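You operate a simulated robot arm through the tools that you are given. There is no shell and no other tool.

You run a simulated robot arm. Do the job below in one go: nothing can be reset, and whatever is moved stays where it is left.

TASK
Set the press's depth stop as the job card says.
Fine: free its lock screw with the hex key of the size printed beside it, tighten it again and put the key back. Set down upright: what you pick out.

Only the result counts: the job must be done as asked and must still hold three seconds after the hand-in. Knocking over, shifting, dropping, spilling or breaking anything else fails it.

THE ROBOT
A 6-joint arm with a two-finger parallel gripper, fixed in place. Base frame: the origin is at the foot of the arm, x ahead of it, y to its left, z up; the work surface is at about z = 0.806. Lengths are in m, angles in rad, forces in N, time in s.
With the tool pointing down near the work surface it reaches from about 0.3 to 0.66 m from the base axis. Its first joint turns from -2.007 to 2.007 rad. Payload 3.43 kg.
The tool frame sits at the grasp point between the pads (the TCP): z along the fingers, y along the line on which they close. The tips reach 0.034 m beyond it. Largest opening 0.128 m; finger width 0.024, thickness 0.012; the body of the gripper, 0.048 by 0.13 m, starts 0.096 m behind the TCP.
Orientation is told as [roll, pitch, yaw] about the base's x, y, z axes, in that order, counted from this pose: with the fingers straight down and closing along the base's y, the tool's x points along the base's -x, its y along +y and its z along -z.

THE INTERFACE
- The arm moves only by the tool play_rows. Its arguments are lists of equal length, an entry for each row: "linear": the shift along the base's x, y, z in units of 40 mm (1.0 is 40 mm), a list of three; "delta_rot": the turn, a rotation vector about the base's x, y, z in units of 5 degrees (1.0 is 5 degrees), a list of three; "gripper": the opening, from 0 (shut) to 1 (fully open). In form: {"linear": [[x, y, z], ...], "delta_rot": [[rx, ry, rz], ...], "gripper": [gripper, ...]}. A call has 1 to 20 rows; each row shifts and turns the commanded pose from where the row before left it. A call with a number of a shift or a turn outside -1 to 1 is refused whole. Each row takes 0.2 s and may step no farther than 0.05 m and 0.15 rad from the row before; otherwise, or with a gripper value out of range, the whole call is refused. A pose out of reach is approached as far as the arm can. The call stops where the force on the tool passes 40 N (or 10 N more than at its start, if that is more) or the arm is blocked; 0.2 s more then pass. Each finger travels about 0.153 m/s and halts on what it meets, pressing with about 27 N; the grip force reading is that of the motor and also rises with nothing between the fingers. The clock runs only during rows and for 0.2 s after the last one: add rows that do not move to give the fingers time. The reply holds the time, the measured pose of the TCP, the force on the tool along the base axes, the opening and the grip force, in the units named above and with some noise, with the torque about the TCP (base axes, N m) and any sound that the robot's microphone picked up.
- Cameras (640 x 400 px; columns grow to the right, rows downward): "scene" is fixed at [0.3918, -0.6555, 1.5642]; the picture's right is [1.00, -0.03, 0.00], its down [-0.02, -0.65, -0.76] and it looks along [0.03, 0.76, -0.65] (base axes); focal length 376 px, centre (320, 200). "wrist" rides on the gripper at [0.076, -0.011, -0.16] in the tool frame; the picture's right is [0.15, 0.99, 0.00], its down [-0.88, 0.13, -0.46] and it looks along [-0.45, 0.07, 0.89] (tool axes); focal length 234 px, centre (320, 200). There is no depth. A picture from a camera that has moved, and an enlarged one, comes with that camera's place and axes in the base frame and with its lens. The place of the scene camera against the robot may be out by one fixed shift of up to 0.018 m in any direction.
- camera(camera): a new picture of that camera. No time passes.
- raise_lower(by): slides the trunk up (or, below 0, down) by that many m; the arm rides with it, the base frame stays. It gives what a move gives, with no picture.
- inspect(camera, box): a new picture of the part [left, top, right, bottom] of that camera's present view, enlarged. No time passes.
- job_done(): hands the job in; it is judged then, once.

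Places have to be worked out from the pictures, the camera data and where the tool is seen. Open the gripper and draw the arm clear of the work before you hand the job in, unless the task says otherwise.

The tools are called after "Call:" as name(argument=value, ...) on one line, values as JSON. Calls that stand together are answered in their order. play_rows: Moves the arm, as the interface text tells. Its arguments: {"type":"object","properties":{"linear":{"type":"array","items":{"type":"array","items":{"type":"number"}}},"delta_rot":{"type":"array","items":{"type":"array","items":{"type":"number"}}},"gripper":{"type":"array","items":{"type":"number"}}},"required":["linear","delta_rot","gripper"]} The other tools are called the same way: raise_lower (by) slides the trunk up or down; camera (camera) takes a picture; inspect (camera, box) takes an enlarged picture of a part of a camera's view; job_done () hands the job in.

At the start:

```text
t: 0.0
eef_pos: [0.4945, 0.1275, 1.1556]
tool_rot: [0.0, 0.0, 0.0]
ft_force: [-0.7, 0.4, 0.8]
moment: [0.0, 0.02, -0.01]
grip_width: 0.1278
grip_force: 0.2
trunk travel left (down, up): [-0.8, 0.19]
```

scene: 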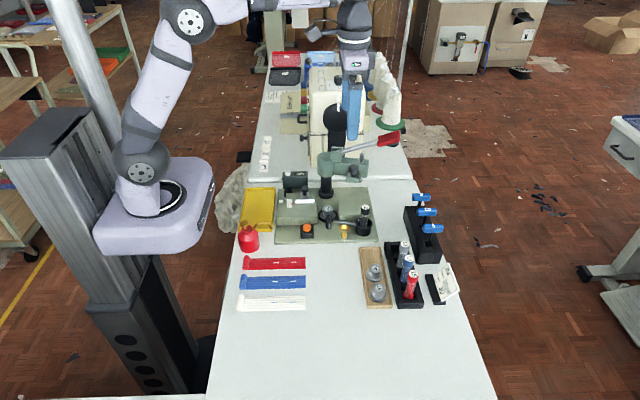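
wrist: 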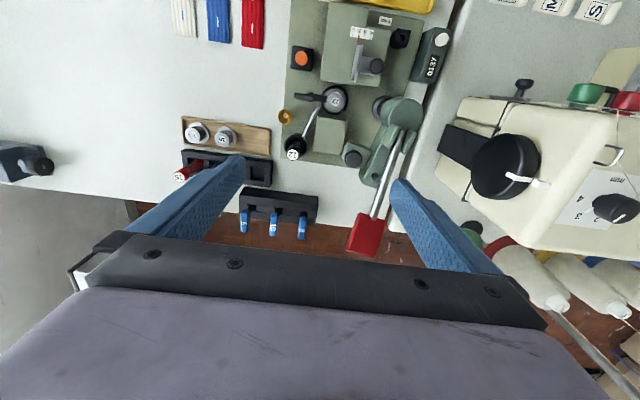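

I start by looking closer at the press, the job card, and the tool racks.

Call:
inspect(camera="scene", box=[230, 140, 390, 240])

Call:
inspect(camera="scene", box=[340, 180, 480, 310])

Call:
inspect(camera="wrist", box=[270, 0, 470, 190])

Call:
inspect(camera="wrist", box=[160, 90, 340, 240])

Call:
inspect(camera="scene", box=[420, 250, 470, 310])

```text
4.00 times, centred on (310, 190) of scene
camera zoom: at [0.3918, -0.6555, 1.5642], right [1.0, -0.03, 0.0], down [-0.02, -0.65, -0.76], along [0.03, 0.76, -0.65], focal length 1504 px, centre (360, 240)
```

zoom: 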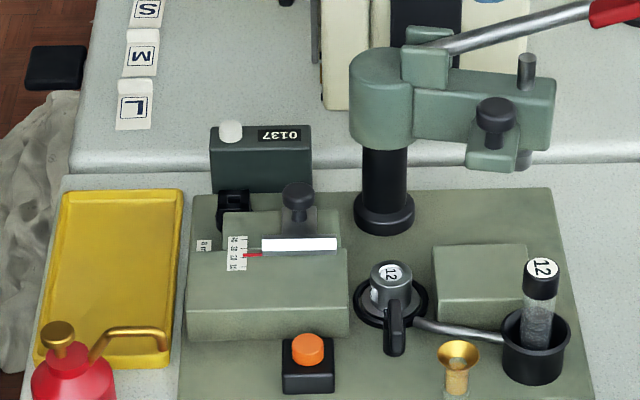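

```text
3.08 times, centred on (410, 245) of scene
camera zoom: at [0.3918, -0.6555, 1.5642], right [1.0, -0.03, 0.0], down [-0.02, -0.65, -0.76], along [0.03, 0.76, -0.65], focal length 1157 px, centre (43, 62)
```

zoom: 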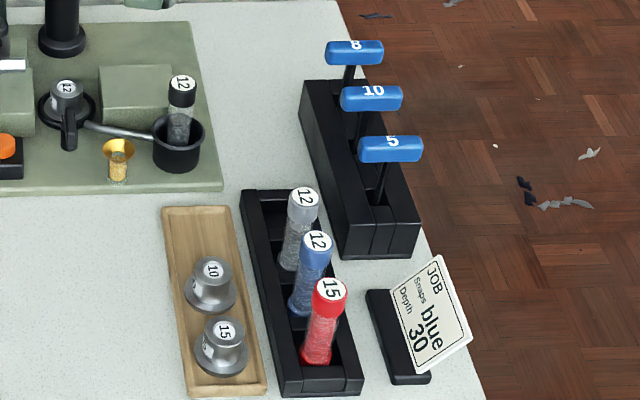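

```text
2.11 times, centred on (370, 95) of wrist
camera zoom: at [0.4195, 0.1165, 1.3151], right [-0.15, 0.99, 0.0], down [0.88, 0.13, 0.46], along [0.45, 0.07, -0.89], focal length 493 px, centre (215, 421)
```

zoom: 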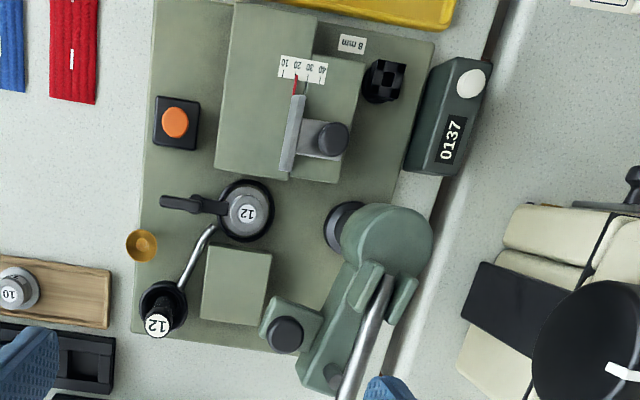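

```text
2.67 times, centred on (250, 165) of wrist
camera zoom: at [0.4195, 0.1165, 1.3151], right [-0.15, 0.99, 0.0], down [0.88, 0.13, 0.46], along [0.45, 0.07, -0.89], focal length 624 px, centre (507, 293)
```

zoom: 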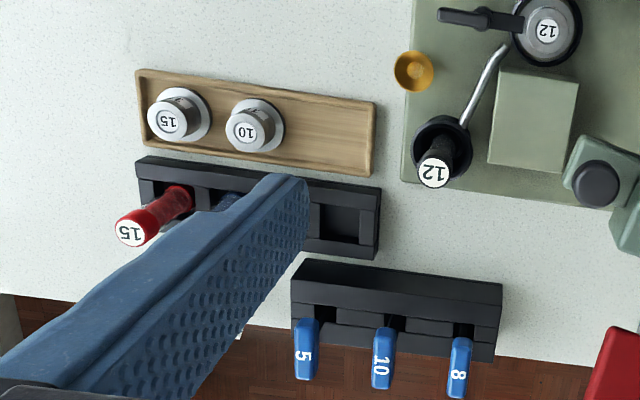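

```text
6.67 times, centred on (445, 280) of scene
camera zoom: at [0.3918, -0.6555, 1.5642], right [1.0, -0.03, 0.0], down [-0.02, -0.65, -0.76], along [0.03, 0.76, -0.65], focal length 2506 px, centre (-513, -333)
```

zoom: 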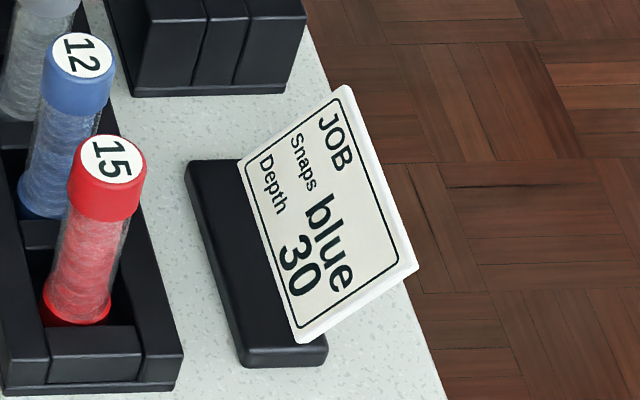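

The card reads snaps blue, depth 30, so the stop goes to 30. I need a closer view of the stop, its scale and the lock screw, so I move the wrist camera back and over the press, staying high.

Call:
play_rows(linear=[[-1, 0.5, 0], [-1, 0.5, 0], [-0.5, 0, 0], [0, 0, 0]], delta_rot=[[0, 0, 0], [0, 0, 0], [0, 0, 0], [0, 0, 0]], gripper=[1, 1, 1, 1])

Call:
camera(camera="wrist")

Call:
inspect(camera="wrist", box=[300, 30, 460, 150])

Call:
inspect(camera="scene", box=[270, 165, 340, 225])

```text
t: 1.0
eef_pos: [0.3934, 0.167, 1.1564]
tool_rot: [0.001, -0.002, 0.0]
ft_force: [-0.3, 0.3, 0.0]
moment: [-0.02, 0.03, 0.0]
grip_width: 0.1278
grip_force: 0.0
trunk travel left (down, up): [-0.8, 0.19]
```

```text
taken
camera wrist: at [0.3183, 0.1566, 1.3148], right [-0.15, 0.99, 0.0], down [0.88, 0.13, 0.46], along [0.45, 0.07, -0.89], focal length 234 px, centre (320, 200)
```

wrist: 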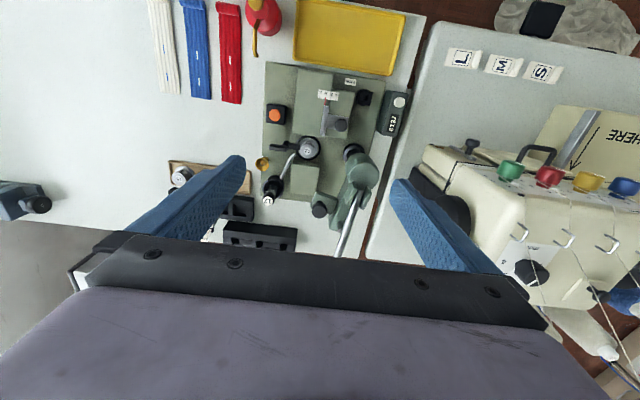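

```text
3.33 times, centred on (380, 90) of wrist
camera zoom: at [0.3183, 0.1566, 1.3148], right [-0.15, 0.99, 0.0], down [0.88, 0.13, 0.46], along [0.45, 0.07, -0.89], focal length 781 px, centre (120, 567)
```

zoom: 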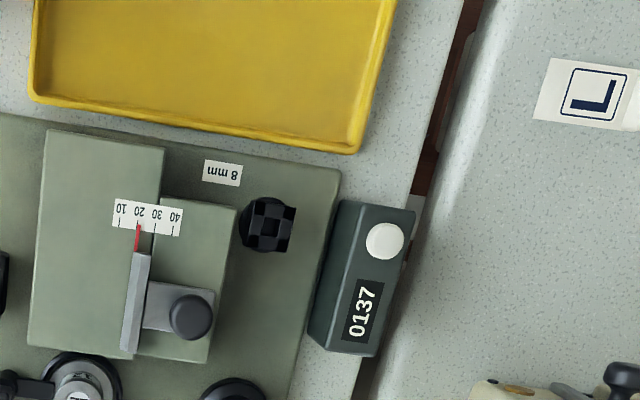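

```text
6.67 times, centred on (305, 195) of scene
camera zoom: at [0.3918, -0.6555, 1.5642], right [1.0, -0.03, 0.0], down [-0.02, -0.65, -0.76], along [0.03, 0.76, -0.65], focal length 2506 px, centre (420, 233)
```

zoom: 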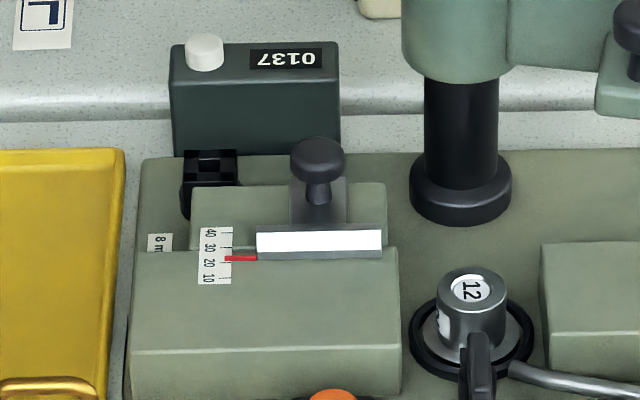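

The label reads 8 mm beside the dark faceted object behind the stop block. The pointer is at about 20 and the knobbed slider runs along y. I go lower for a closer view.

Call:
play_rows(linear=[[-0.7, 0.4, -0.8], [-0.7, 0.4, -0.8], [0, 0, -0.8], [0, 0, 0]], delta_rot=[[0, 0, 0], [0, 0, 0], [0, 0, 0], [0, 0, 0]], gripper=[1, 1, 1, 1])

Call:
camera(camera="wrist")

Call:
inspect(camera="wrist", box=[250, 20, 410, 140])

```text
t: 2.0
eef_pos: [0.338, 0.2004, 1.061]
tool_rot: [0.0, 0.0, 0.001]
ft_force: [0.0, 0.0, 0.1]
moment: [0.01, 0.01, 0.04]
grip_width: 0.1278
grip_force: 0.0
trunk travel left (down, up): [-0.8, 0.19]
```

```text
taken
camera wrist: at [0.2625, 0.1883, 1.2197], right [-0.15, 0.99, 0.0], down [0.88, 0.13, 0.46], along [0.45, 0.07, -0.89], focal length 234 px, centre (320, 200)
```

wrist: 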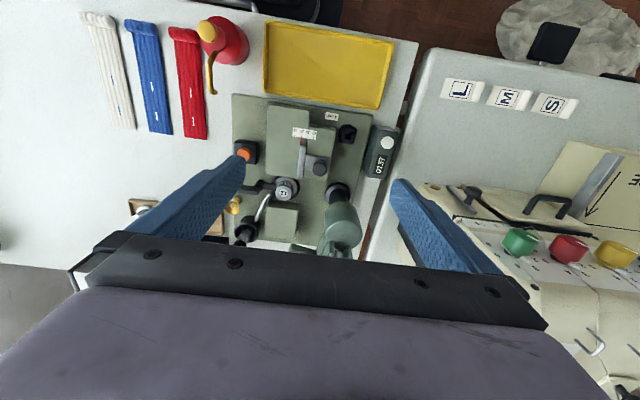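

```text
3.33 times, centred on (330, 80) of wrist
camera zoom: at [0.2625, 0.1883, 1.2197], right [-0.15, 0.99, 0.0], down [0.88, 0.13, 0.46], along [0.45, 0.07, -0.89], focal length 781 px, centre (287, 600)
```

zoom: 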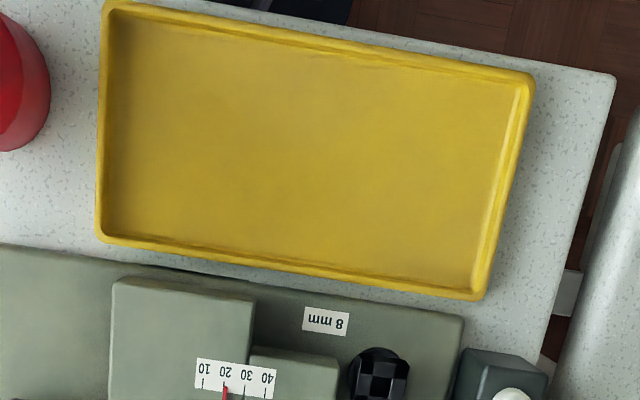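

Call:
inspect(camera="wrist", box=[280, 95, 380, 215])

Call:
inspect(camera="wrist", box=[320, 105, 370, 155])

Call:
inspect(camera="scene", box=[285, 180, 315, 205])

```text
3.33 times, centred on (330, 155) of wrist
camera zoom: at [0.2625, 0.1883, 1.2197], right [-0.15, 0.99, 0.0], down [0.88, 0.13, 0.46], along [0.45, 0.07, -0.89], focal length 781 px, centre (287, 350)
```

zoom: 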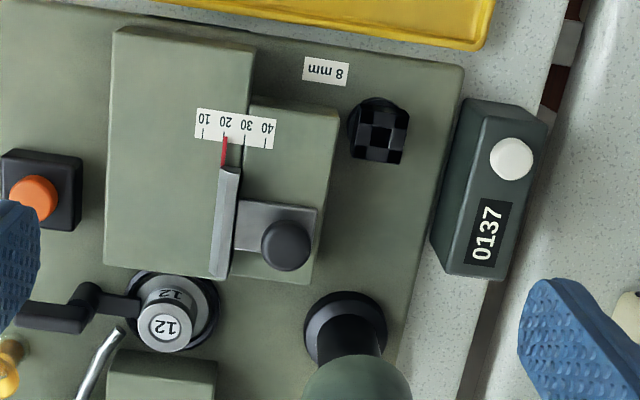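

```text
8.00 times, centred on (345, 130) of wrist
camera zoom: at [0.2625, 0.1883, 1.2197], right [-0.15, 0.99, 0.0], down [0.88, 0.13, 0.46], along [0.45, 0.07, -0.89], focal length 1873 px, centre (120, 760)
```

zoom: 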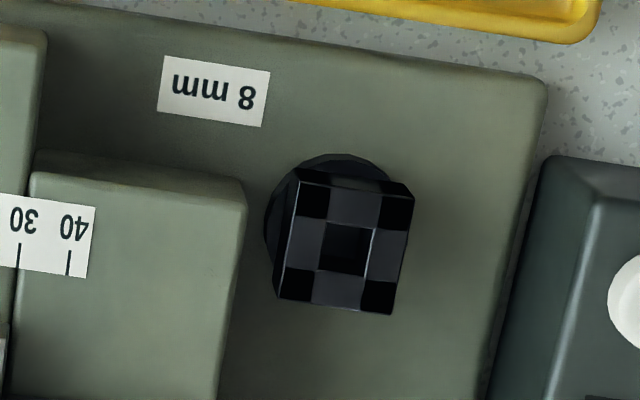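

```text
16.00 times, centred on (300, 192) of scene
camera zoom: at [0.3918, -0.6555, 1.5642], right [1.0, -0.03, 0.0], down [-0.02, -0.65, -0.76], along [0.03, 0.76, -0.65], focal length 6015 px, centre (640, 320)
```

zoom: 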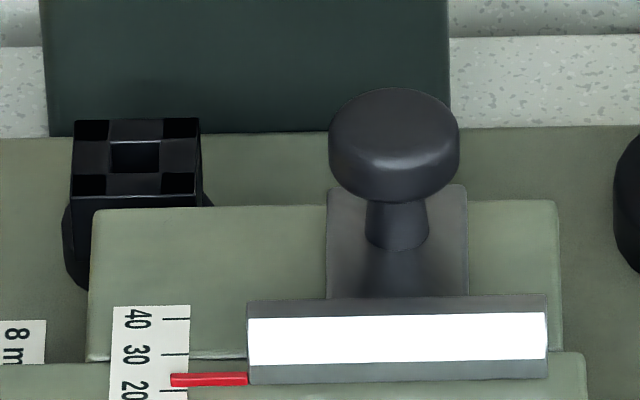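

The lock screw is a vertical socket-head near (0.333, 0.247) with its top at about z 0.837, and the scale is in true mm. The pointer sits at about 20–22. Next I view the key rack closely.

Call:
play_rows(linear=[[0, -0.5, 1], [0.5, -1, 0.5], [1, -1, 0], [1, -1, 0], [1, -0.5, 0], [1, 0, 0], [0.5, 0, -0.5], [0, 0, 0]], delta_rot=[[0, 0, 0], [0, 0, 0], [0, 0, 0], [0, 0, 0], [0, 0, 0], [0, 0, 0], [0, 0, 0], [0, 0, 0]], gripper=[1, 1, 1, 1, 1, 1, 1, 1])

Call:
camera(camera="wrist")

Call:
camera(camera="scene")

```text
refused: row 3 steps farther than a row can; nothing moved
```

```text
taken
camera wrist: at [0.2625, 0.1883, 1.2197], right [-0.15, 0.99, 0.0], down [0.88, 0.13, 0.46], along [0.45, 0.07, -0.89], focal length 234 px, centre (320, 200)
```

wrist: 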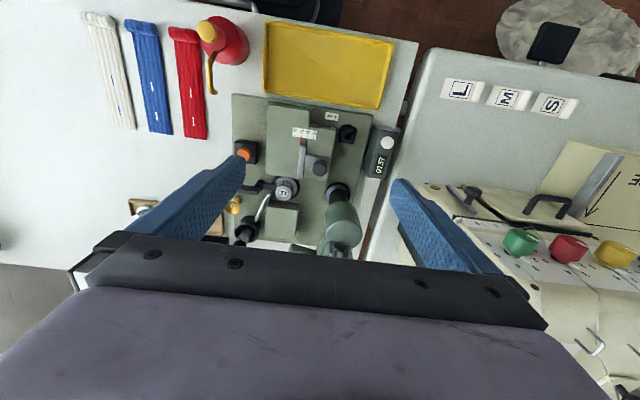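

```text
taken
```

scene: 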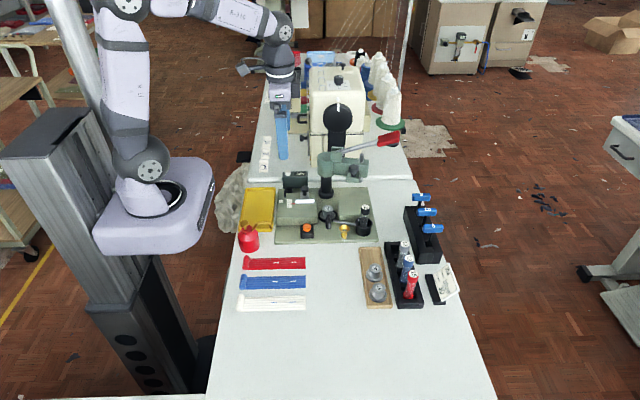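

The last move was refused because the diagonal step was too long. I repeat it with shorter rows.

Call:
play_rows(linear=[[0, -0.5, 1], [0.5, -0.7, 0.5], [0.85, -0.8, 0], [0.85, -0.8, 0], [0.85, -0.7, 0], [1, 0, 0], [0.5, 0, -0.5], [0, 0, 0]], delta_rot=[[0, 0, 0], [0, 0, 0], [0, 0, 0], [0, 0, 0], [0, 0, 0], [0, 0, 0], [0, 0, 0], [0, 0, 0]], gripper=[1, 1, 1, 1, 1, 1, 1, 1])

Call:
camera(camera="wrist")

Call:
camera(camera="scene")

```text
t: 3.8
eef_pos: [0.5193, 0.0596, 1.0995]
tool_rot: [0.0, 0.001, 0.001]
ft_force: [-0.7, 0.4, 0.9]
moment: [-0.01, 0.0, 0.0]
grip_width: 0.1279
grip_force: 0.1
trunk travel left (down, up): [-0.8, 0.19]
```

```text
taken
camera wrist: at [0.4438, 0.0493, 1.259], right [-0.15, 0.99, 0.0], down [0.88, 0.13, 0.46], along [0.45, 0.07, -0.89], focal length 234 px, centre (320, 200)
```

wrist: 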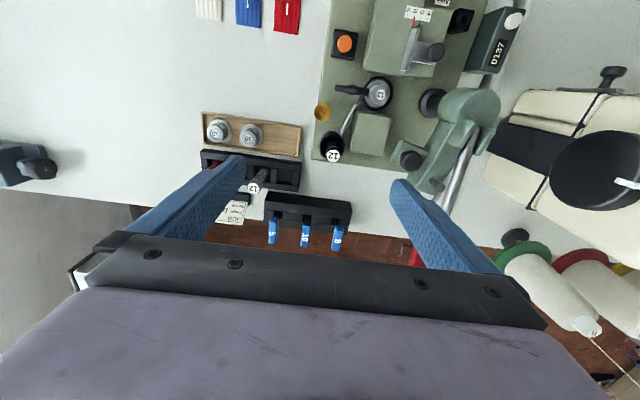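

```text
taken
```

scene: 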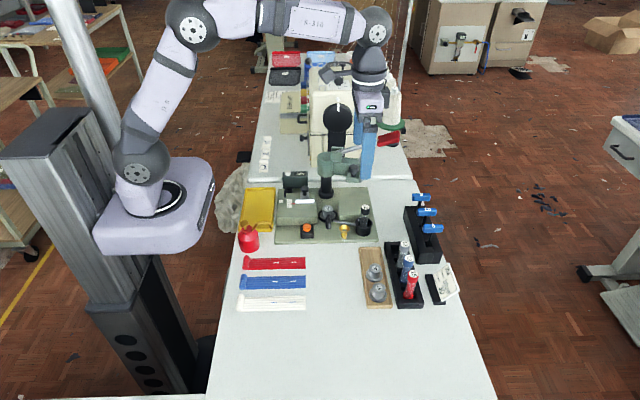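

Call:
inspect(camera="wrist", box=[250, 175, 370, 255])

Call:
inspect(camera="scene", box=[395, 185, 455, 270])

```text
5.00 times, centred on (310, 215) of wrist
camera zoom: at [0.4438, 0.0493, 1.259], right [-0.15, 0.99, 0.0], down [0.88, 0.13, 0.46], along [0.45, 0.07, -0.89], focal length 1171 px, centre (370, 125)
```

zoom: 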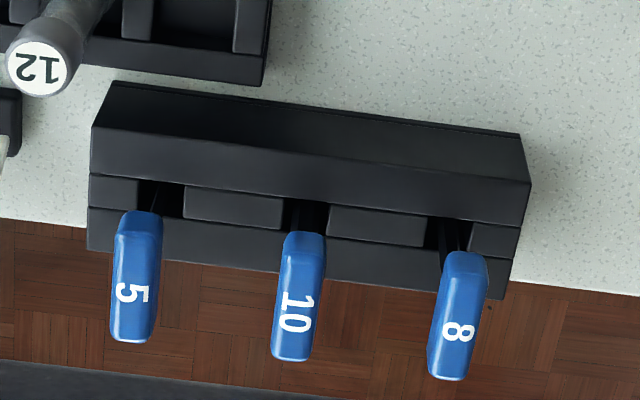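

```text
4.71 times, centred on (425, 228) of scene
camera zoom: at [0.3918, -0.6555, 1.5642], right [1.0, -0.03, 0.0], down [-0.02, -0.65, -0.76], along [0.03, 0.76, -0.65], focal length 1769 px, centre (-174, 71)
```

zoom: 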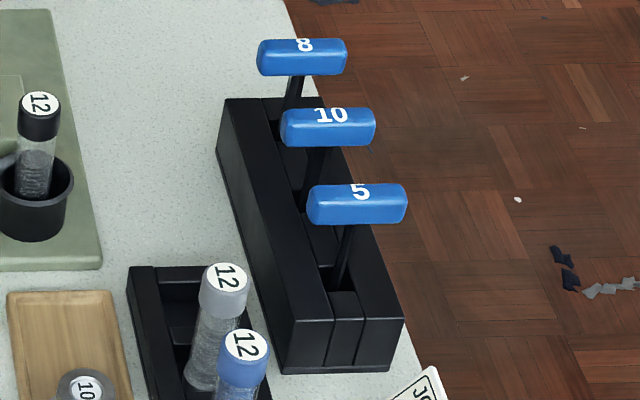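

The 8 mm key's handle triangulates to about (0.693, 0.120, 0.910), with its bar along x. That is a long reach, so I approach while still high, with the gripper partly closed so it clears the neighbouring key.

Call:
play_rows(linear=[[0.9, 0.3, 0], [0.9, 0.3, 0], [0.9, 0.3, 0], [0.9, 0.3, 0], [0.75, 0.3, 0], [0, 0, 0], [0, 0, 0]], delta_rot=[[0, 0, 0], [0, 0, 0], [0, 0, 0], [0, 0, 0], [0, 0, 0], [0, 0, 0], [0, 0, 0]], gripper=[0.9, 0.8, 0.7, 0.6, 0.5, 0.42, 0.42])

Call:
camera(camera="wrist")

Call:
camera(camera="scene")

```text
t: 5.4
eef_pos: [0.6189, 0.1031, 1.0746]
tool_rot: [0.0, 0.001, 0.0]
ft_force: [-0.6, -0.8, -0.6]
moment: [-0.02, 0.01, 0.01]
grip_width: 0.0539
grip_force: 0.1
out of reach, approached as far as the arm can: row 3, 4, 5
trunk travel left (down, up): [-0.8, 0.19]
```

```text
taken
camera wrist: at [0.5435, 0.0934, 1.2335], right [-0.15, 0.99, 0.0], down [0.88, 0.13, 0.46], along [0.45, 0.07, -0.89], focal length 234 px, centre (320, 200)
```

wrist: 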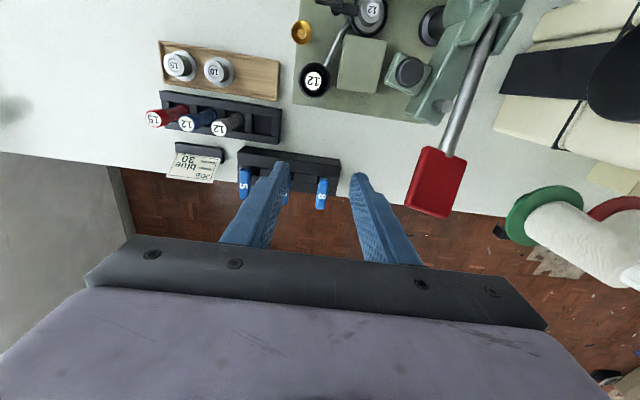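

```text
taken
```

scene: 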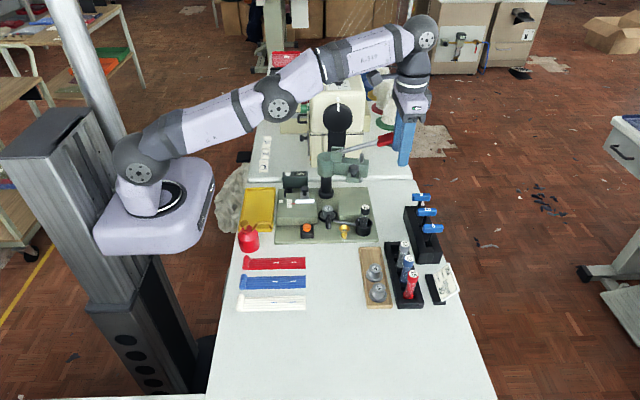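

At this height the arm is nearly straight, so a vertical tool can't get to the key. I'll raise the trunk and tilt the tool about y, which still grips the x-aligned handle bar squarely.

Call:
raise_lower(by=0.1)

Call:
play_rows(linear=[[-0.5, 0, 0], [-0.5, 0, 0], [0, 0, -0.5], [0, 0, -0.5], [0, 0, -0.5], [0, 0, -0.5], [0, 0, 0]], delta_rot=[[0, -0.9, 0], [0, -0.9, 0], [0, -0.9, 0], [0, -0.9, 0], [0, 0, 0], [0, 0, 0], [0, 0, 0]], gripper=[0.42, 0.42, 0.42, 0.42, 0.42, 0.42, 0.42])

Call:
camera(camera="wrist")

Call:
camera(camera="scene")

```text
t: 6.7
eef_pos: [0.6188, 0.105, 1.1744]
tool_rot: [-0.001, -0.001, 0.001]
ft_force: [0.1, -0.2, -1.0]
moment: [-0.01, -0.01, 0.02]
grip_width: 0.0539
grip_force: 0.0
trunk travel left (down, up): [-0.9, 0.09]
```

```text
t: 8.3
eef_pos: [0.5908, 0.106, 1.0968]
tool_rot: [-0.001, -0.313, 0.0]
ft_force: [0.2, -0.9, 0.2]
moment: [0.02, -0.01, 0.01]
grip_width: 0.0536
grip_force: 0.0
out of reach, approached as far as the arm can: row 1
trunk travel left (down, up): [-0.9, 0.09]
```

```text
taken
camera wrist: at [0.4697, 0.0942, 1.2242], right [-0.14, 0.99, -0.05], down [0.7, 0.13, 0.71], along [0.7, 0.07, -0.71], focal length 234 px, centre (320, 200)
```

wrist: 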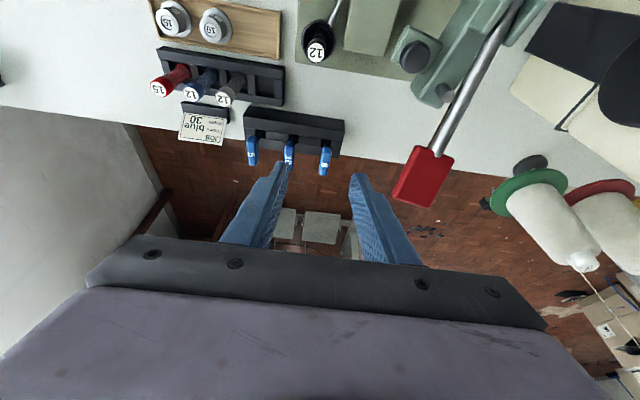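

```text
taken
```

scene: 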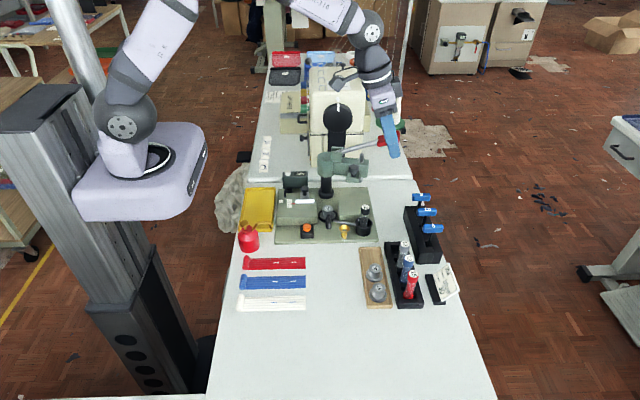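

The tilt worked and the pose is now well within reach. I zoom in on the 8 mm key to refine its location.

Call:
inspect(camera="wrist", box=[230, 90, 370, 190])

```text
4.00 times, centred on (300, 140) of wrist
camera zoom: at [0.4697, 0.0942, 1.2242], right [-0.14, 0.99, -0.05], down [0.7, 0.13, 0.71], along [0.7, 0.07, -0.71], focal length 937 px, centre (400, 440)
```

zoom: 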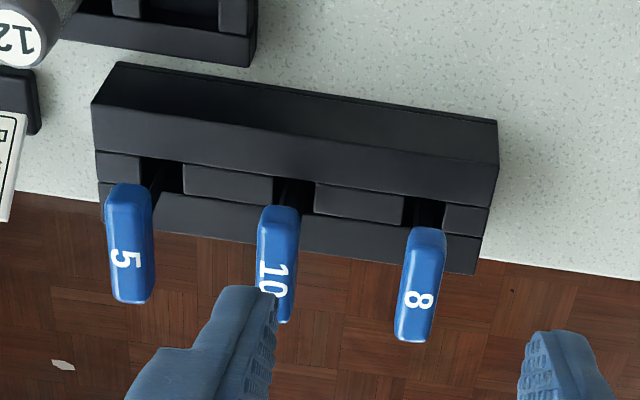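

The key location is confirmed at (0.692, 0.120, 0.91) and the rack top is at about 0.848. The press lever's red grip starts at y≈0.20, which leaves about 14 mm beside the gripper body. I go above the key and check the alignment there.

Call:
play_rows(linear=[[0.63, 0.09, -0.4], [0.63, 0.09, -0.4], [0.63, 0.09, -0.5], [0.63, 0.09, -0.5], [0, 0, 0], [0, 0, 0]], delta_rot=[[0, 0, 0], [0, 0, 0], [0, 0, 0], [0, 0, 0], [0, 0, 0], [0, 0, 0]], gripper=[0.42, 0.42, 0.42, 0.42, 0.42, 0.42])

Call:
camera(camera="wrist")

Call:
inspect(camera="wrist", box=[230, 90, 390, 210])

Call:
inspect(camera="scene", box=[360, 100, 460, 270])

```text
t: 9.7
eef_pos: [0.6909, 0.1203, 1.0227]
tool_rot: [0.001, -0.313, 0.0]
ft_force: [0.1, -0.6, 0.5]
moment: [-0.01, -0.01, 0.01]
grip_width: 0.0537
grip_force: 0.0
trunk travel left (down, up): [-0.9, 0.09]
```

```text
taken
camera wrist: at [0.5697, 0.1087, 1.1522], right [-0.14, 0.99, -0.05], down [0.7, 0.13, 0.71], along [0.7, 0.07, -0.71], focal length 234 px, centre (320, 200)
```

wrist: 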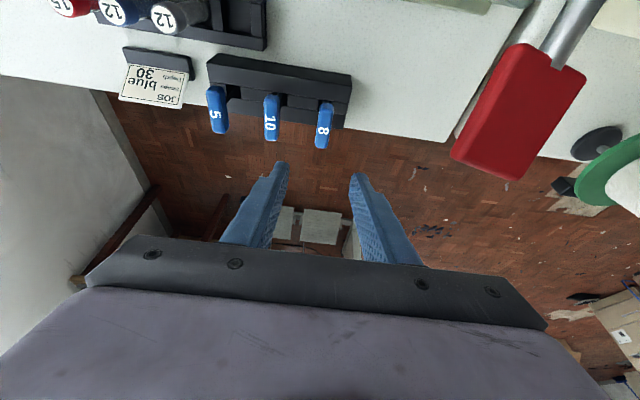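

```text
3.33 times, centred on (310, 150) of wrist
camera zoom: at [0.5697, 0.1087, 1.1522], right [-0.14, 0.99, -0.05], down [0.7, 0.13, 0.71], along [0.7, 0.07, -0.71], focal length 781 px, centre (353, 367)
```

zoom: 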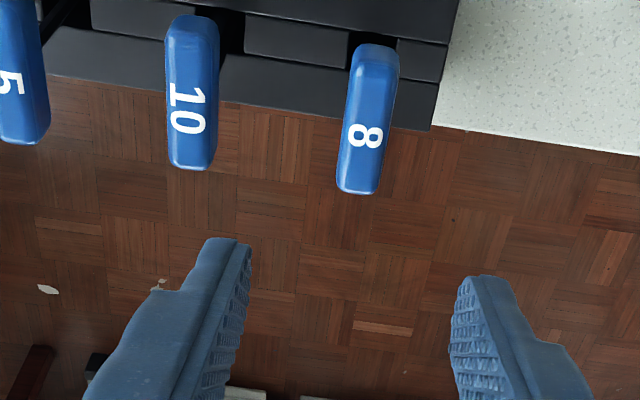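

```text
2.35 times, centred on (410, 185) of scene
camera zoom: at [0.3918, -0.6555, 1.5642], right [1.0, -0.03, 0.0], down [-0.02, -0.65, -0.76], along [0.03, 0.76, -0.65], focal length 885 px, centre (108, 235)
```

zoom: 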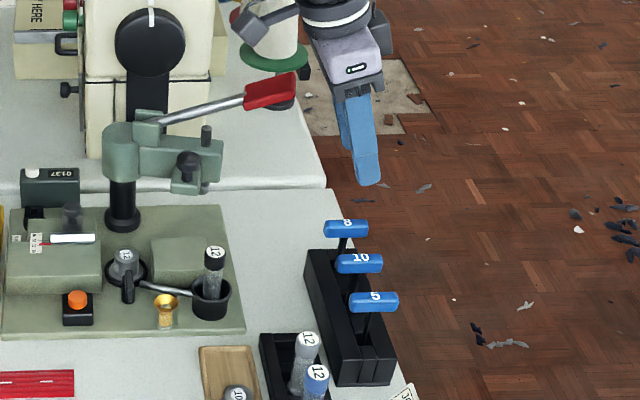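

The key is confirmed at (0.692, 0.120) and the fingers straddle it symmetrically. I descend straight down to z≈0.917.

Call:
play_rows(linear=[[0.03, 0, -0.6], [0, 0, -0.6], [0, 0, -0.6], [0, 0, -0.5], [0, 0, -0.33], [0, 0, 0]], delta_rot=[[0, 0, 0], [0, 0, 0], [0, 0, 0], [0, 0, 0], [0, 0, 0], [0, 0, 0]], gripper=[0.42, 0.42, 0.42, 0.42, 0.42, 0.42])

Call:
camera(camera="wrist")

Call:
inspect(camera="wrist", box=[230, 90, 390, 210])

Call:
inspect(camera="scene", box=[360, 120, 460, 270])

```text
t: 11.1
eef_pos: [0.6896, 0.1192, 0.9182]
tool_rot: [-0.001, -0.314, 0.0]
ft_force: [-0.3, -1.1, 0.3]
moment: [0.02, -0.01, 0.02]
grip_width: 0.0539
grip_force: 0.0
trunk travel left (down, up): [-0.9, 0.09]
```

```text
taken
camera wrist: at [0.5692, 0.1078, 1.0456], right [-0.14, 0.99, -0.05], down [0.7, 0.13, 0.71], along [0.7, 0.07, -0.71], focal length 234 px, centre (320, 200)
```

wrist: 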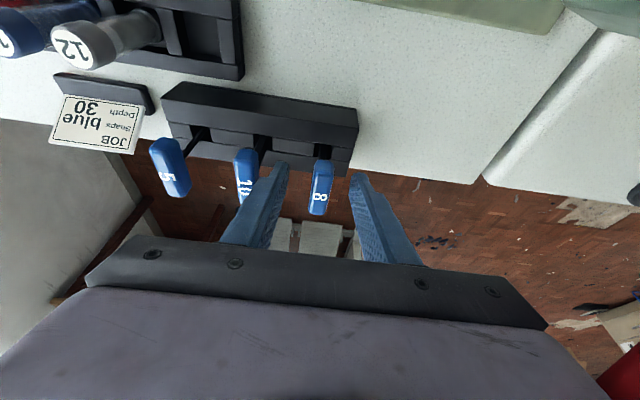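

```text
3.33 times, centred on (310, 150) of wrist
camera zoom: at [0.5692, 0.1078, 1.0456], right [-0.14, 0.99, -0.05], down [0.7, 0.13, 0.71], along [0.7, 0.07, -0.71], focal length 781 px, centre (353, 367)
```

zoom: 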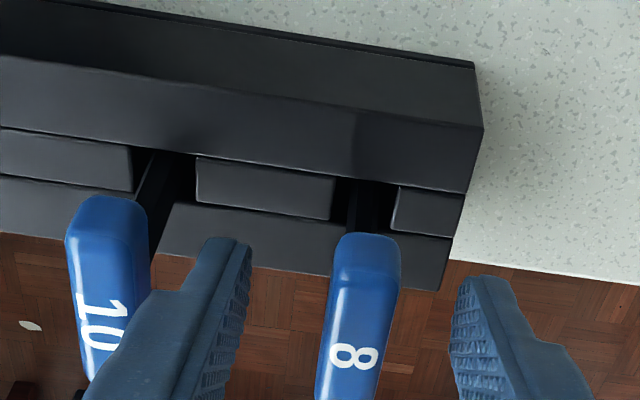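

```text
2.67 times, centred on (410, 195) of scene
camera zoom: at [0.3918, -0.6555, 1.5642], right [1.0, -0.03, 0.0], down [-0.02, -0.65, -0.76], along [0.03, 0.76, -0.65], focal length 1003 px, centre (80, 213)
```

zoom: 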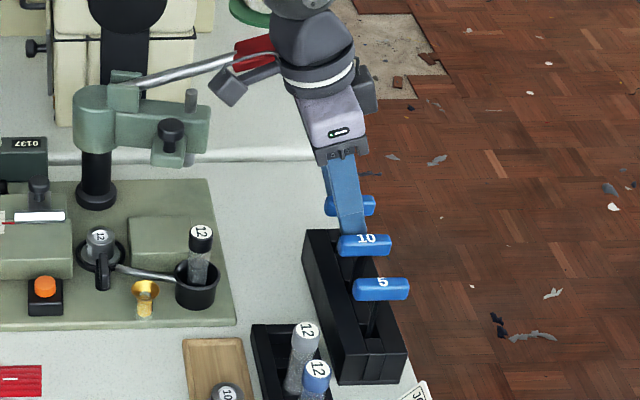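

The TCP projects onto the handle centre and the fingers straddle it. I close gently.

Call:
play_rows(linear=[[0, 0, 0], [0, 0, 0], [0, 0, 0], [0, 0, 0], [0, 0, 0]], delta_rot=[[0, 0, 0], [0, 0, 0], [0, 0, 0], [0, 0, 0], [0, 0, 0]], gripper=[0.3, 0.2, 0.1, 0, 0])

Call:
inspect(camera="wrist", box=[230, 90, 390, 210])

```text
t: 12.3
eef_pos: [0.6893, 0.1192, 0.919]
tool_rot: [-0.001, -0.316, -0.002]
ft_force: [-0.6, 0.4, -0.1]
moment: [0.04, 0.0, 0.05]
grip_width: 0.0152
grip_force: 26.9
trunk travel left (down, up): [-0.9, 0.09]
```

```text
3.33 times, centred on (310, 150) of wrist
camera zoom: at [0.5692, 0.1079, 1.0458], right [-0.14, 0.99, -0.05], down [0.7, 0.13, 0.71], along [0.7, 0.07, -0.71], focal length 781 px, centre (353, 367)
```

zoom: 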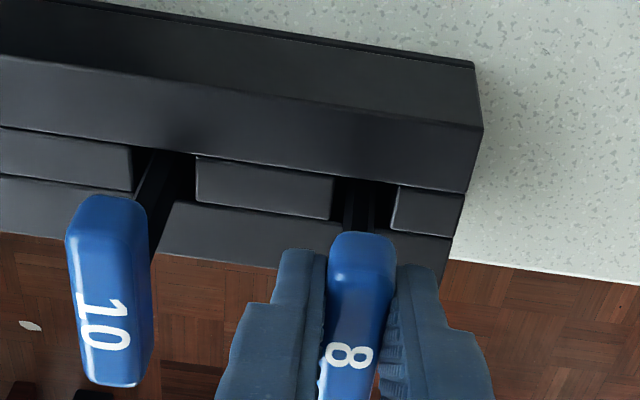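

I've gripped it (width 15 mm). I note the rest pose as TCP (0.6893, 0.1192, 0.919) for putting the key back, then lift straight up slowly.

Call:
play_rows(linear=[[0, 0, 0.15], [0, 0, 0.25], [0, 0, 0.4], [0, 0, 0.5], [0, 0, 0.5], [0, 0, 0.5], [0, 0, 0.5], [0, 0, 0.5], [0, 0, 0]], delta_rot=[[0, 0, 0], [0, 0, 0], [0, 0, 0], [0, 0, 0], [0, 0, 0], [0, 0, 0], [0, 0, 0], [0, 0, 0], [0, 0, 0]], gripper=[0, 0, 0, 0, 0, 0, 0, 0, 0])

Call:
camera(camera="wrist")

Call:
inspect(camera="scene", box=[350, 80, 470, 270])

```text
t: 14.3
eef_pos: [0.693, 0.1222, 1.0509]
tool_rot: [0.0, -0.314, -0.001]
ft_force: [0.1, -1.0, -1.3]
moment: [0.01, 0.01, 0.01]
grip_width: 0.015
grip_force: 26.9
trunk travel left (down, up): [-0.9, 0.09]
```

```text
taken
camera wrist: at [0.5724, 0.1109, 1.1789], right [-0.14, 0.99, -0.05], down [0.7, 0.13, 0.71], along [0.7, 0.07, -0.71], focal length 234 px, centre (320, 200)
```

wrist: 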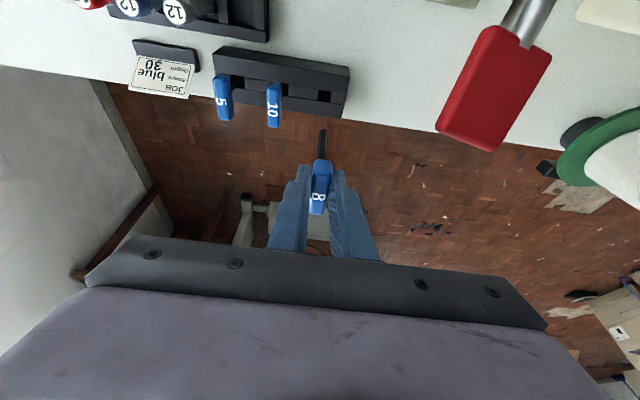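

```text
2.11 times, centred on (410, 175) of scene
camera zoom: at [0.3918, -0.6555, 1.5642], right [1.0, -0.03, 0.0], down [-0.02, -0.65, -0.76], along [0.03, 0.76, -0.65], focal length 792 px, centre (130, 253)
```

zoom: 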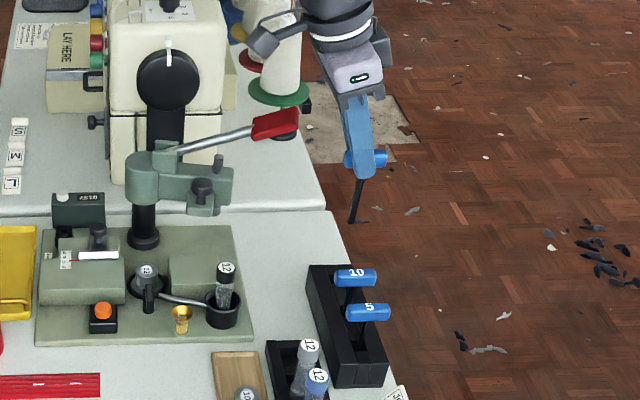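

The key hangs vertical, with its tip about 95 mm below the TCP. I carry it round the front of the press, high and with the tilt kept, to a point above the screw.

Call:
play_rows(linear=[[-0.75, -0.375, 0.375], [-0.75, -0.375, 0.375], [-0.75, -0.375, 0.375], [-0.75, -0.375, 0.375], [-0.86, 0.095, 0.2], [-0.86, 0.095, 0.2], [-0.86, 0.095, 0.2], [-0.86, 0.095, 0.2], [-0.86, 0.095, 0.2], [0, 0, 0]], delta_rot=[[0, 0, 0], [0, 0, 0], [0, 0, 0], [0, 0, 0], [0, 0, 0], [0, 0, 0], [0, 0, 0], [0, 0, 0], [0, 0, 0], [0, 0, 0]], gripper=[0, 0, 0, 0, 0, 0, 0, 0, 0, 0])

Call:
camera(camera="scene")

```text
t: 16.5
eef_pos: [0.4019, 0.079, 1.1528]
tool_rot: [0.0, -0.311, -0.001]
ft_force: [0.2, 0.5, -0.2]
moment: [0.02, 0.04, -0.01]
grip_width: 0.0149
grip_force: 27.1
trunk travel left (down, up): [-0.9, 0.09]
```

```text
taken
```

scene: 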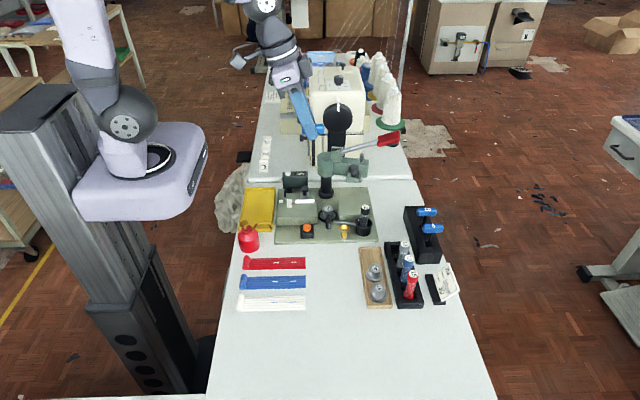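

The key is held firmly and the path is clear. I continue to a point above the screw.

Call:
play_rows(linear=[[-0.36, 0.75, 0], [-0.36, 0.75, 0], [-0.36, 0.75, 0], [-0.36, 0.75, 0], [-0.1, 0.6, -0.6], [-0.1, 0.6, -0.6], [0, 0, 0], [0, 0, 0]], delta_rot=[[0, 0, 0], [0, 0, 0], [0, 0, 0], [0, 0, 0], [0, 0, 0], [0, 0, 0], [0, 0, 0], [0, 0, 0]], gripper=[0, 0, 0, 0, 0, 0, 0, 0])

Call:
camera(camera="wrist")

Call:
camera(camera="scene")

Call:
inspect(camera="wrist", box=[260, 80, 400, 190])

Call:
inspect(camera="scene", box=[260, 100, 360, 220])

```text
t: 18.3
eef_pos: [0.3374, 0.2496, 1.1023]
tool_rot: [0.0, -0.314, 0.001]
ft_force: [0.1, 0.0, -0.6]
moment: [-0.03, -0.01, -0.01]
grip_width: 0.0152
grip_force: 27.3
trunk travel left (down, up): [-0.9, 0.09]
```

```text
taken
camera wrist: at [0.2173, 0.2392, 1.2305], right [-0.14, 0.99, -0.05], down [0.7, 0.13, 0.71], along [0.7, 0.07, -0.71], focal length 234 px, centre (320, 200)
```

wrist: 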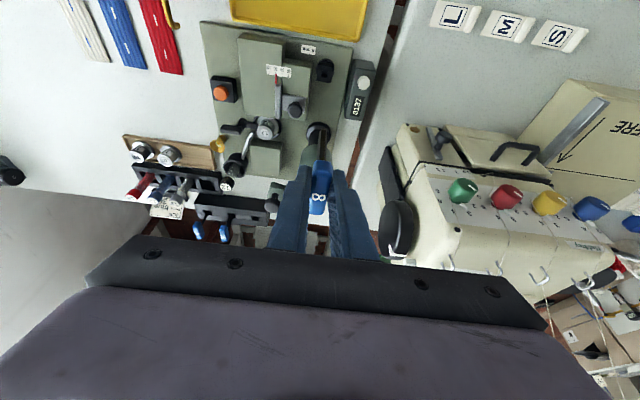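

```text
taken
```

scene: 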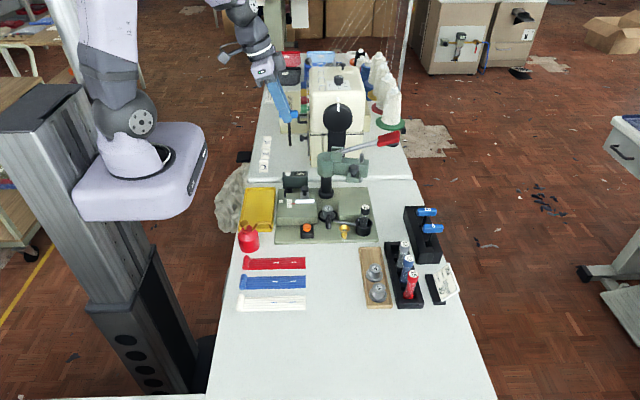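

```text
3.64 times, centred on (330, 135) of wrist
camera zoom: at [0.2173, 0.2392, 1.2305], right [-0.14, 0.99, -0.05], down [0.7, 0.13, 0.71], along [0.7, 0.07, -0.71], focal length 852 px, centre (284, 436)
```

zoom: 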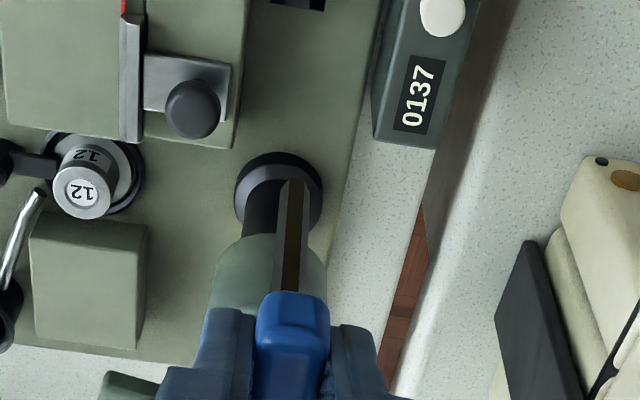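

```text
3.33 times, centred on (310, 160) of scene
camera zoom: at [0.3918, -0.6555, 1.5642], right [1.0, -0.03, 0.0], down [-0.02, -0.65, -0.76], along [0.03, 0.76, -0.65], focal length 1253 px, centre (353, 333)
```

zoom: 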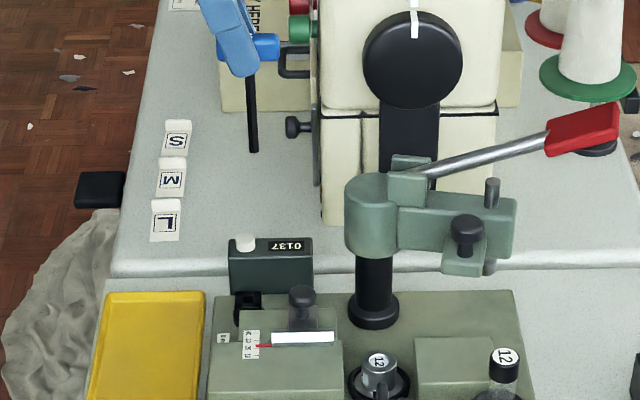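

The key hangs about 8–12 mm on the +x side of the socket in both views. I shift x back by 6 mm and lower to about 30 mm above the socket for a finer comparison.

Call:
play_rows(linear=[[-0.15, 0, -0.6], [0, 0, -0.6], [0, 0, -0.6], [0, 0, -0.6], [0, 0, -0.6], [0, 0, 0], [0, 0, 0]], delta_rot=[[0, 0, 0], [0, 0, 0], [0, 0, 0], [0, 0, 0], [0, 0, 0], [0, 0, 0], [0, 0, 0]], gripper=[0, 0, 0, 0, 0, 0, 0])

Call:
inspect(camera="wrist", box=[270, 80, 390, 180])

Call:
inspect(camera="scene", box=[260, 130, 340, 210])

Call:
camera(camera="wrist")

```text
t: 19.9
eef_pos: [0.3314, 0.2475, 0.9828]
tool_rot: [0.001, -0.316, -0.001]
ft_force: [0.0, 0.0, -0.8]
moment: [0.02, -0.02, 0.0]
grip_width: 0.015
grip_force: 27.6
trunk travel left (down, up): [-0.9, 0.09]
```

```text
4.00 times, centred on (330, 130) of wrist
camera zoom: at [0.2103, 0.2362, 1.1107], right [-0.14, 0.99, -0.05], down [0.7, 0.13, 0.71], along [0.7, 0.07, -0.71], focal length 937 px, centre (280, 480)
```

zoom: 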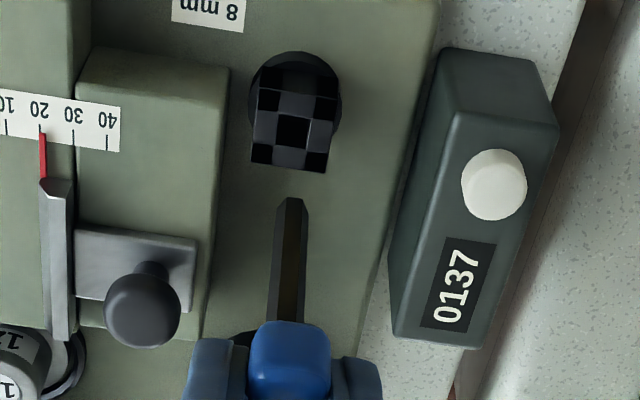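

```text
5.00 times, centred on (300, 170) of scene
camera zoom: at [0.3918, -0.6555, 1.5642], right [1.0, -0.03, 0.0], down [-0.02, -0.65, -0.76], along [0.03, 0.76, -0.65], focal length 1880 px, centre (420, 350)
```

zoom: 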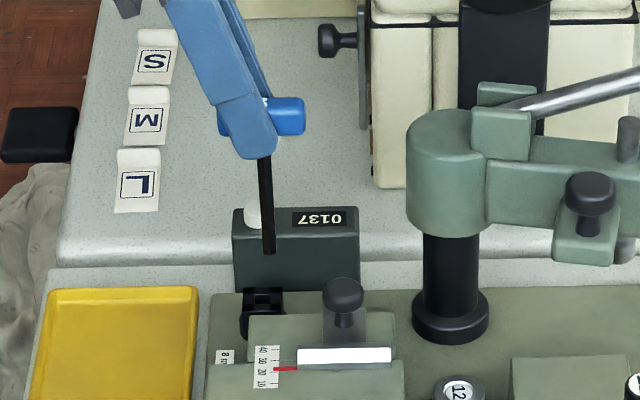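

```text
taken
camera wrist: at [0.2103, 0.2362, 1.1107], right [-0.14, 0.99, -0.05], down [0.7, 0.13, 0.71], along [0.7, 0.07, -0.71], focal length 234 px, centre (320, 200)
```

wrist: 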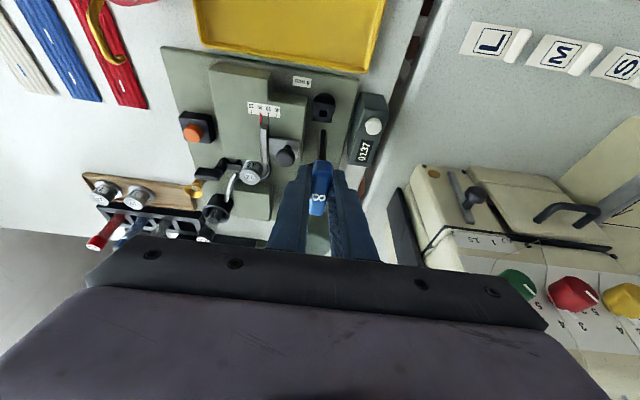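

Both views put the tip 2–5 mm ahead in x and about 1 mm in y. I correct by about −3.5 mm in x and −1 mm in y and come closer, leaving some 12 mm of gap.

Call:
play_rows(linear=[[-0.09, -0.025, -0.2], [0, 0, -0.4], [0, 0, 0], [0, 0, 0]], delta_rot=[[0, 0, 0], [0, 0, 0], [0, 0, 0], [0, 0, 0]], gripper=[0, 0, 0, 0])

Call:
inspect(camera="wrist", box=[300, 90, 350, 140])

Call:
inspect(camera="scene", box=[275, 170, 307, 200])

```text
t: 20.9
eef_pos: [0.326, 0.2459, 0.9585]
tool_rot: [0.0, -0.313, 0.001]
ft_force: [0.0, -0.2, -0.5]
moment: [0.04, 0.0, 0.01]
grip_width: 0.0152
grip_force: 27.2
trunk travel left (down, up): [-0.9, 0.09]
```

```text
8.00 times, centred on (325, 115) of wrist
camera zoom: at [0.2061, 0.2349, 1.0865], right [-0.14, 0.99, -0.05], down [0.7, 0.13, 0.71], along [0.7, 0.07, -0.71], focal length 1873 px, centre (280, 880)
```

zoom: 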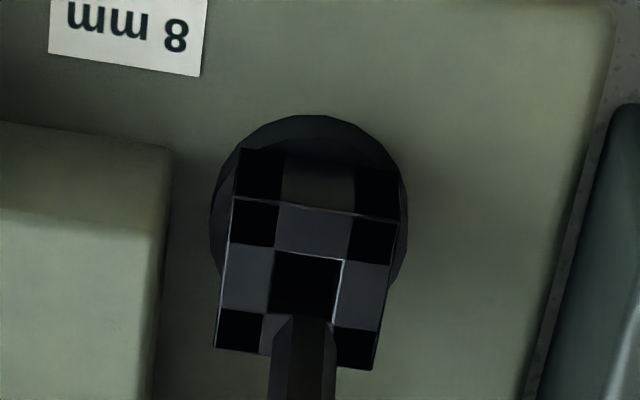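

```text
13.33 times, centred on (291, 185) of scene
camera zoom: at [0.3918, -0.6555, 1.5642], right [1.0, -0.03, 0.0], down [-0.02, -0.65, -0.76], along [0.03, 0.76, -0.65], focal length 5013 px, centre (707, 400)
```

zoom: 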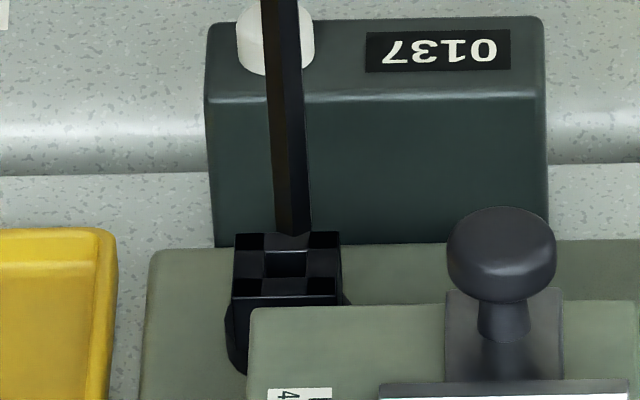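

In y the tip is aligned within about 0.2 mm. In x the scene view says +1.8 mm and the wrist view about 0, so I shift −1 mm and lower gently, watching the force.

Call:
play_rows(linear=[[-0.025, 0, -0.1], [0, 0, -0.1], [0, 0, -0.1], [0, 0, -0.05], [0, 0, 0]], delta_rot=[[0, 0, 0], [0, 0, 0], [0, 0, 0], [0, 0, 0], [0, 0, 0]], gripper=[0, 0, 0, 0, 0])

Call:
inspect(camera="wrist", box=[300, 90, 350, 140])

Call:
inspect(camera="scene", box=[275, 170, 307, 200])

```text
t: 22.1
eef_pos: [0.3247, 0.246, 0.9451]
tool_rot: [0.0, -0.315, 0.001]
ft_force: [-0.2, -0.6, 0.1]
moment: [0.03, 0.0, -0.02]
grip_width: 0.0149
grip_force: 26.9
trunk travel left (down, up): [-0.9, 0.09]
```

```text
8.00 times, centred on (325, 115) of wrist
camera zoom: at [0.2041, 0.2355, 1.0726], right [-0.14, 0.99, -0.05], down [0.7, 0.13, 0.71], along [0.7, 0.07, -0.71], focal length 1873 px, centre (280, 880)
```

zoom: 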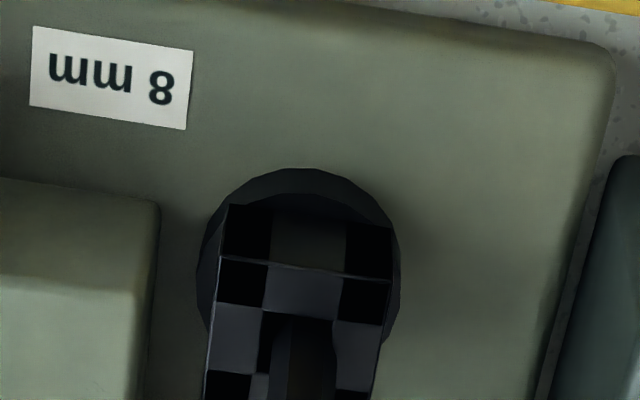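

```text
13.33 times, centred on (291, 185) of scene
camera zoom: at [0.3918, -0.6555, 1.5642], right [1.0, -0.03, 0.0], down [-0.02, -0.65, -0.76], along [0.03, 0.76, -0.65], focal length 5013 px, centre (707, 400)
```

zoom: 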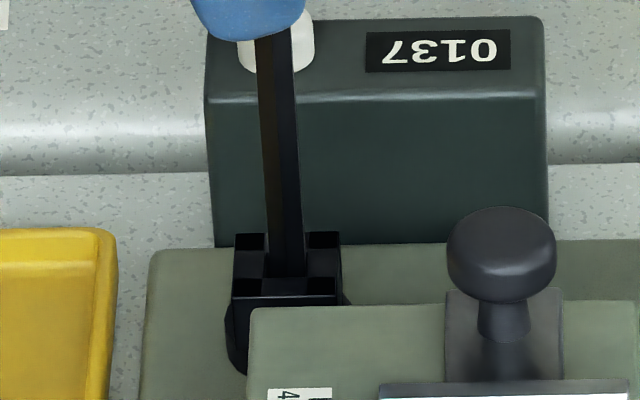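

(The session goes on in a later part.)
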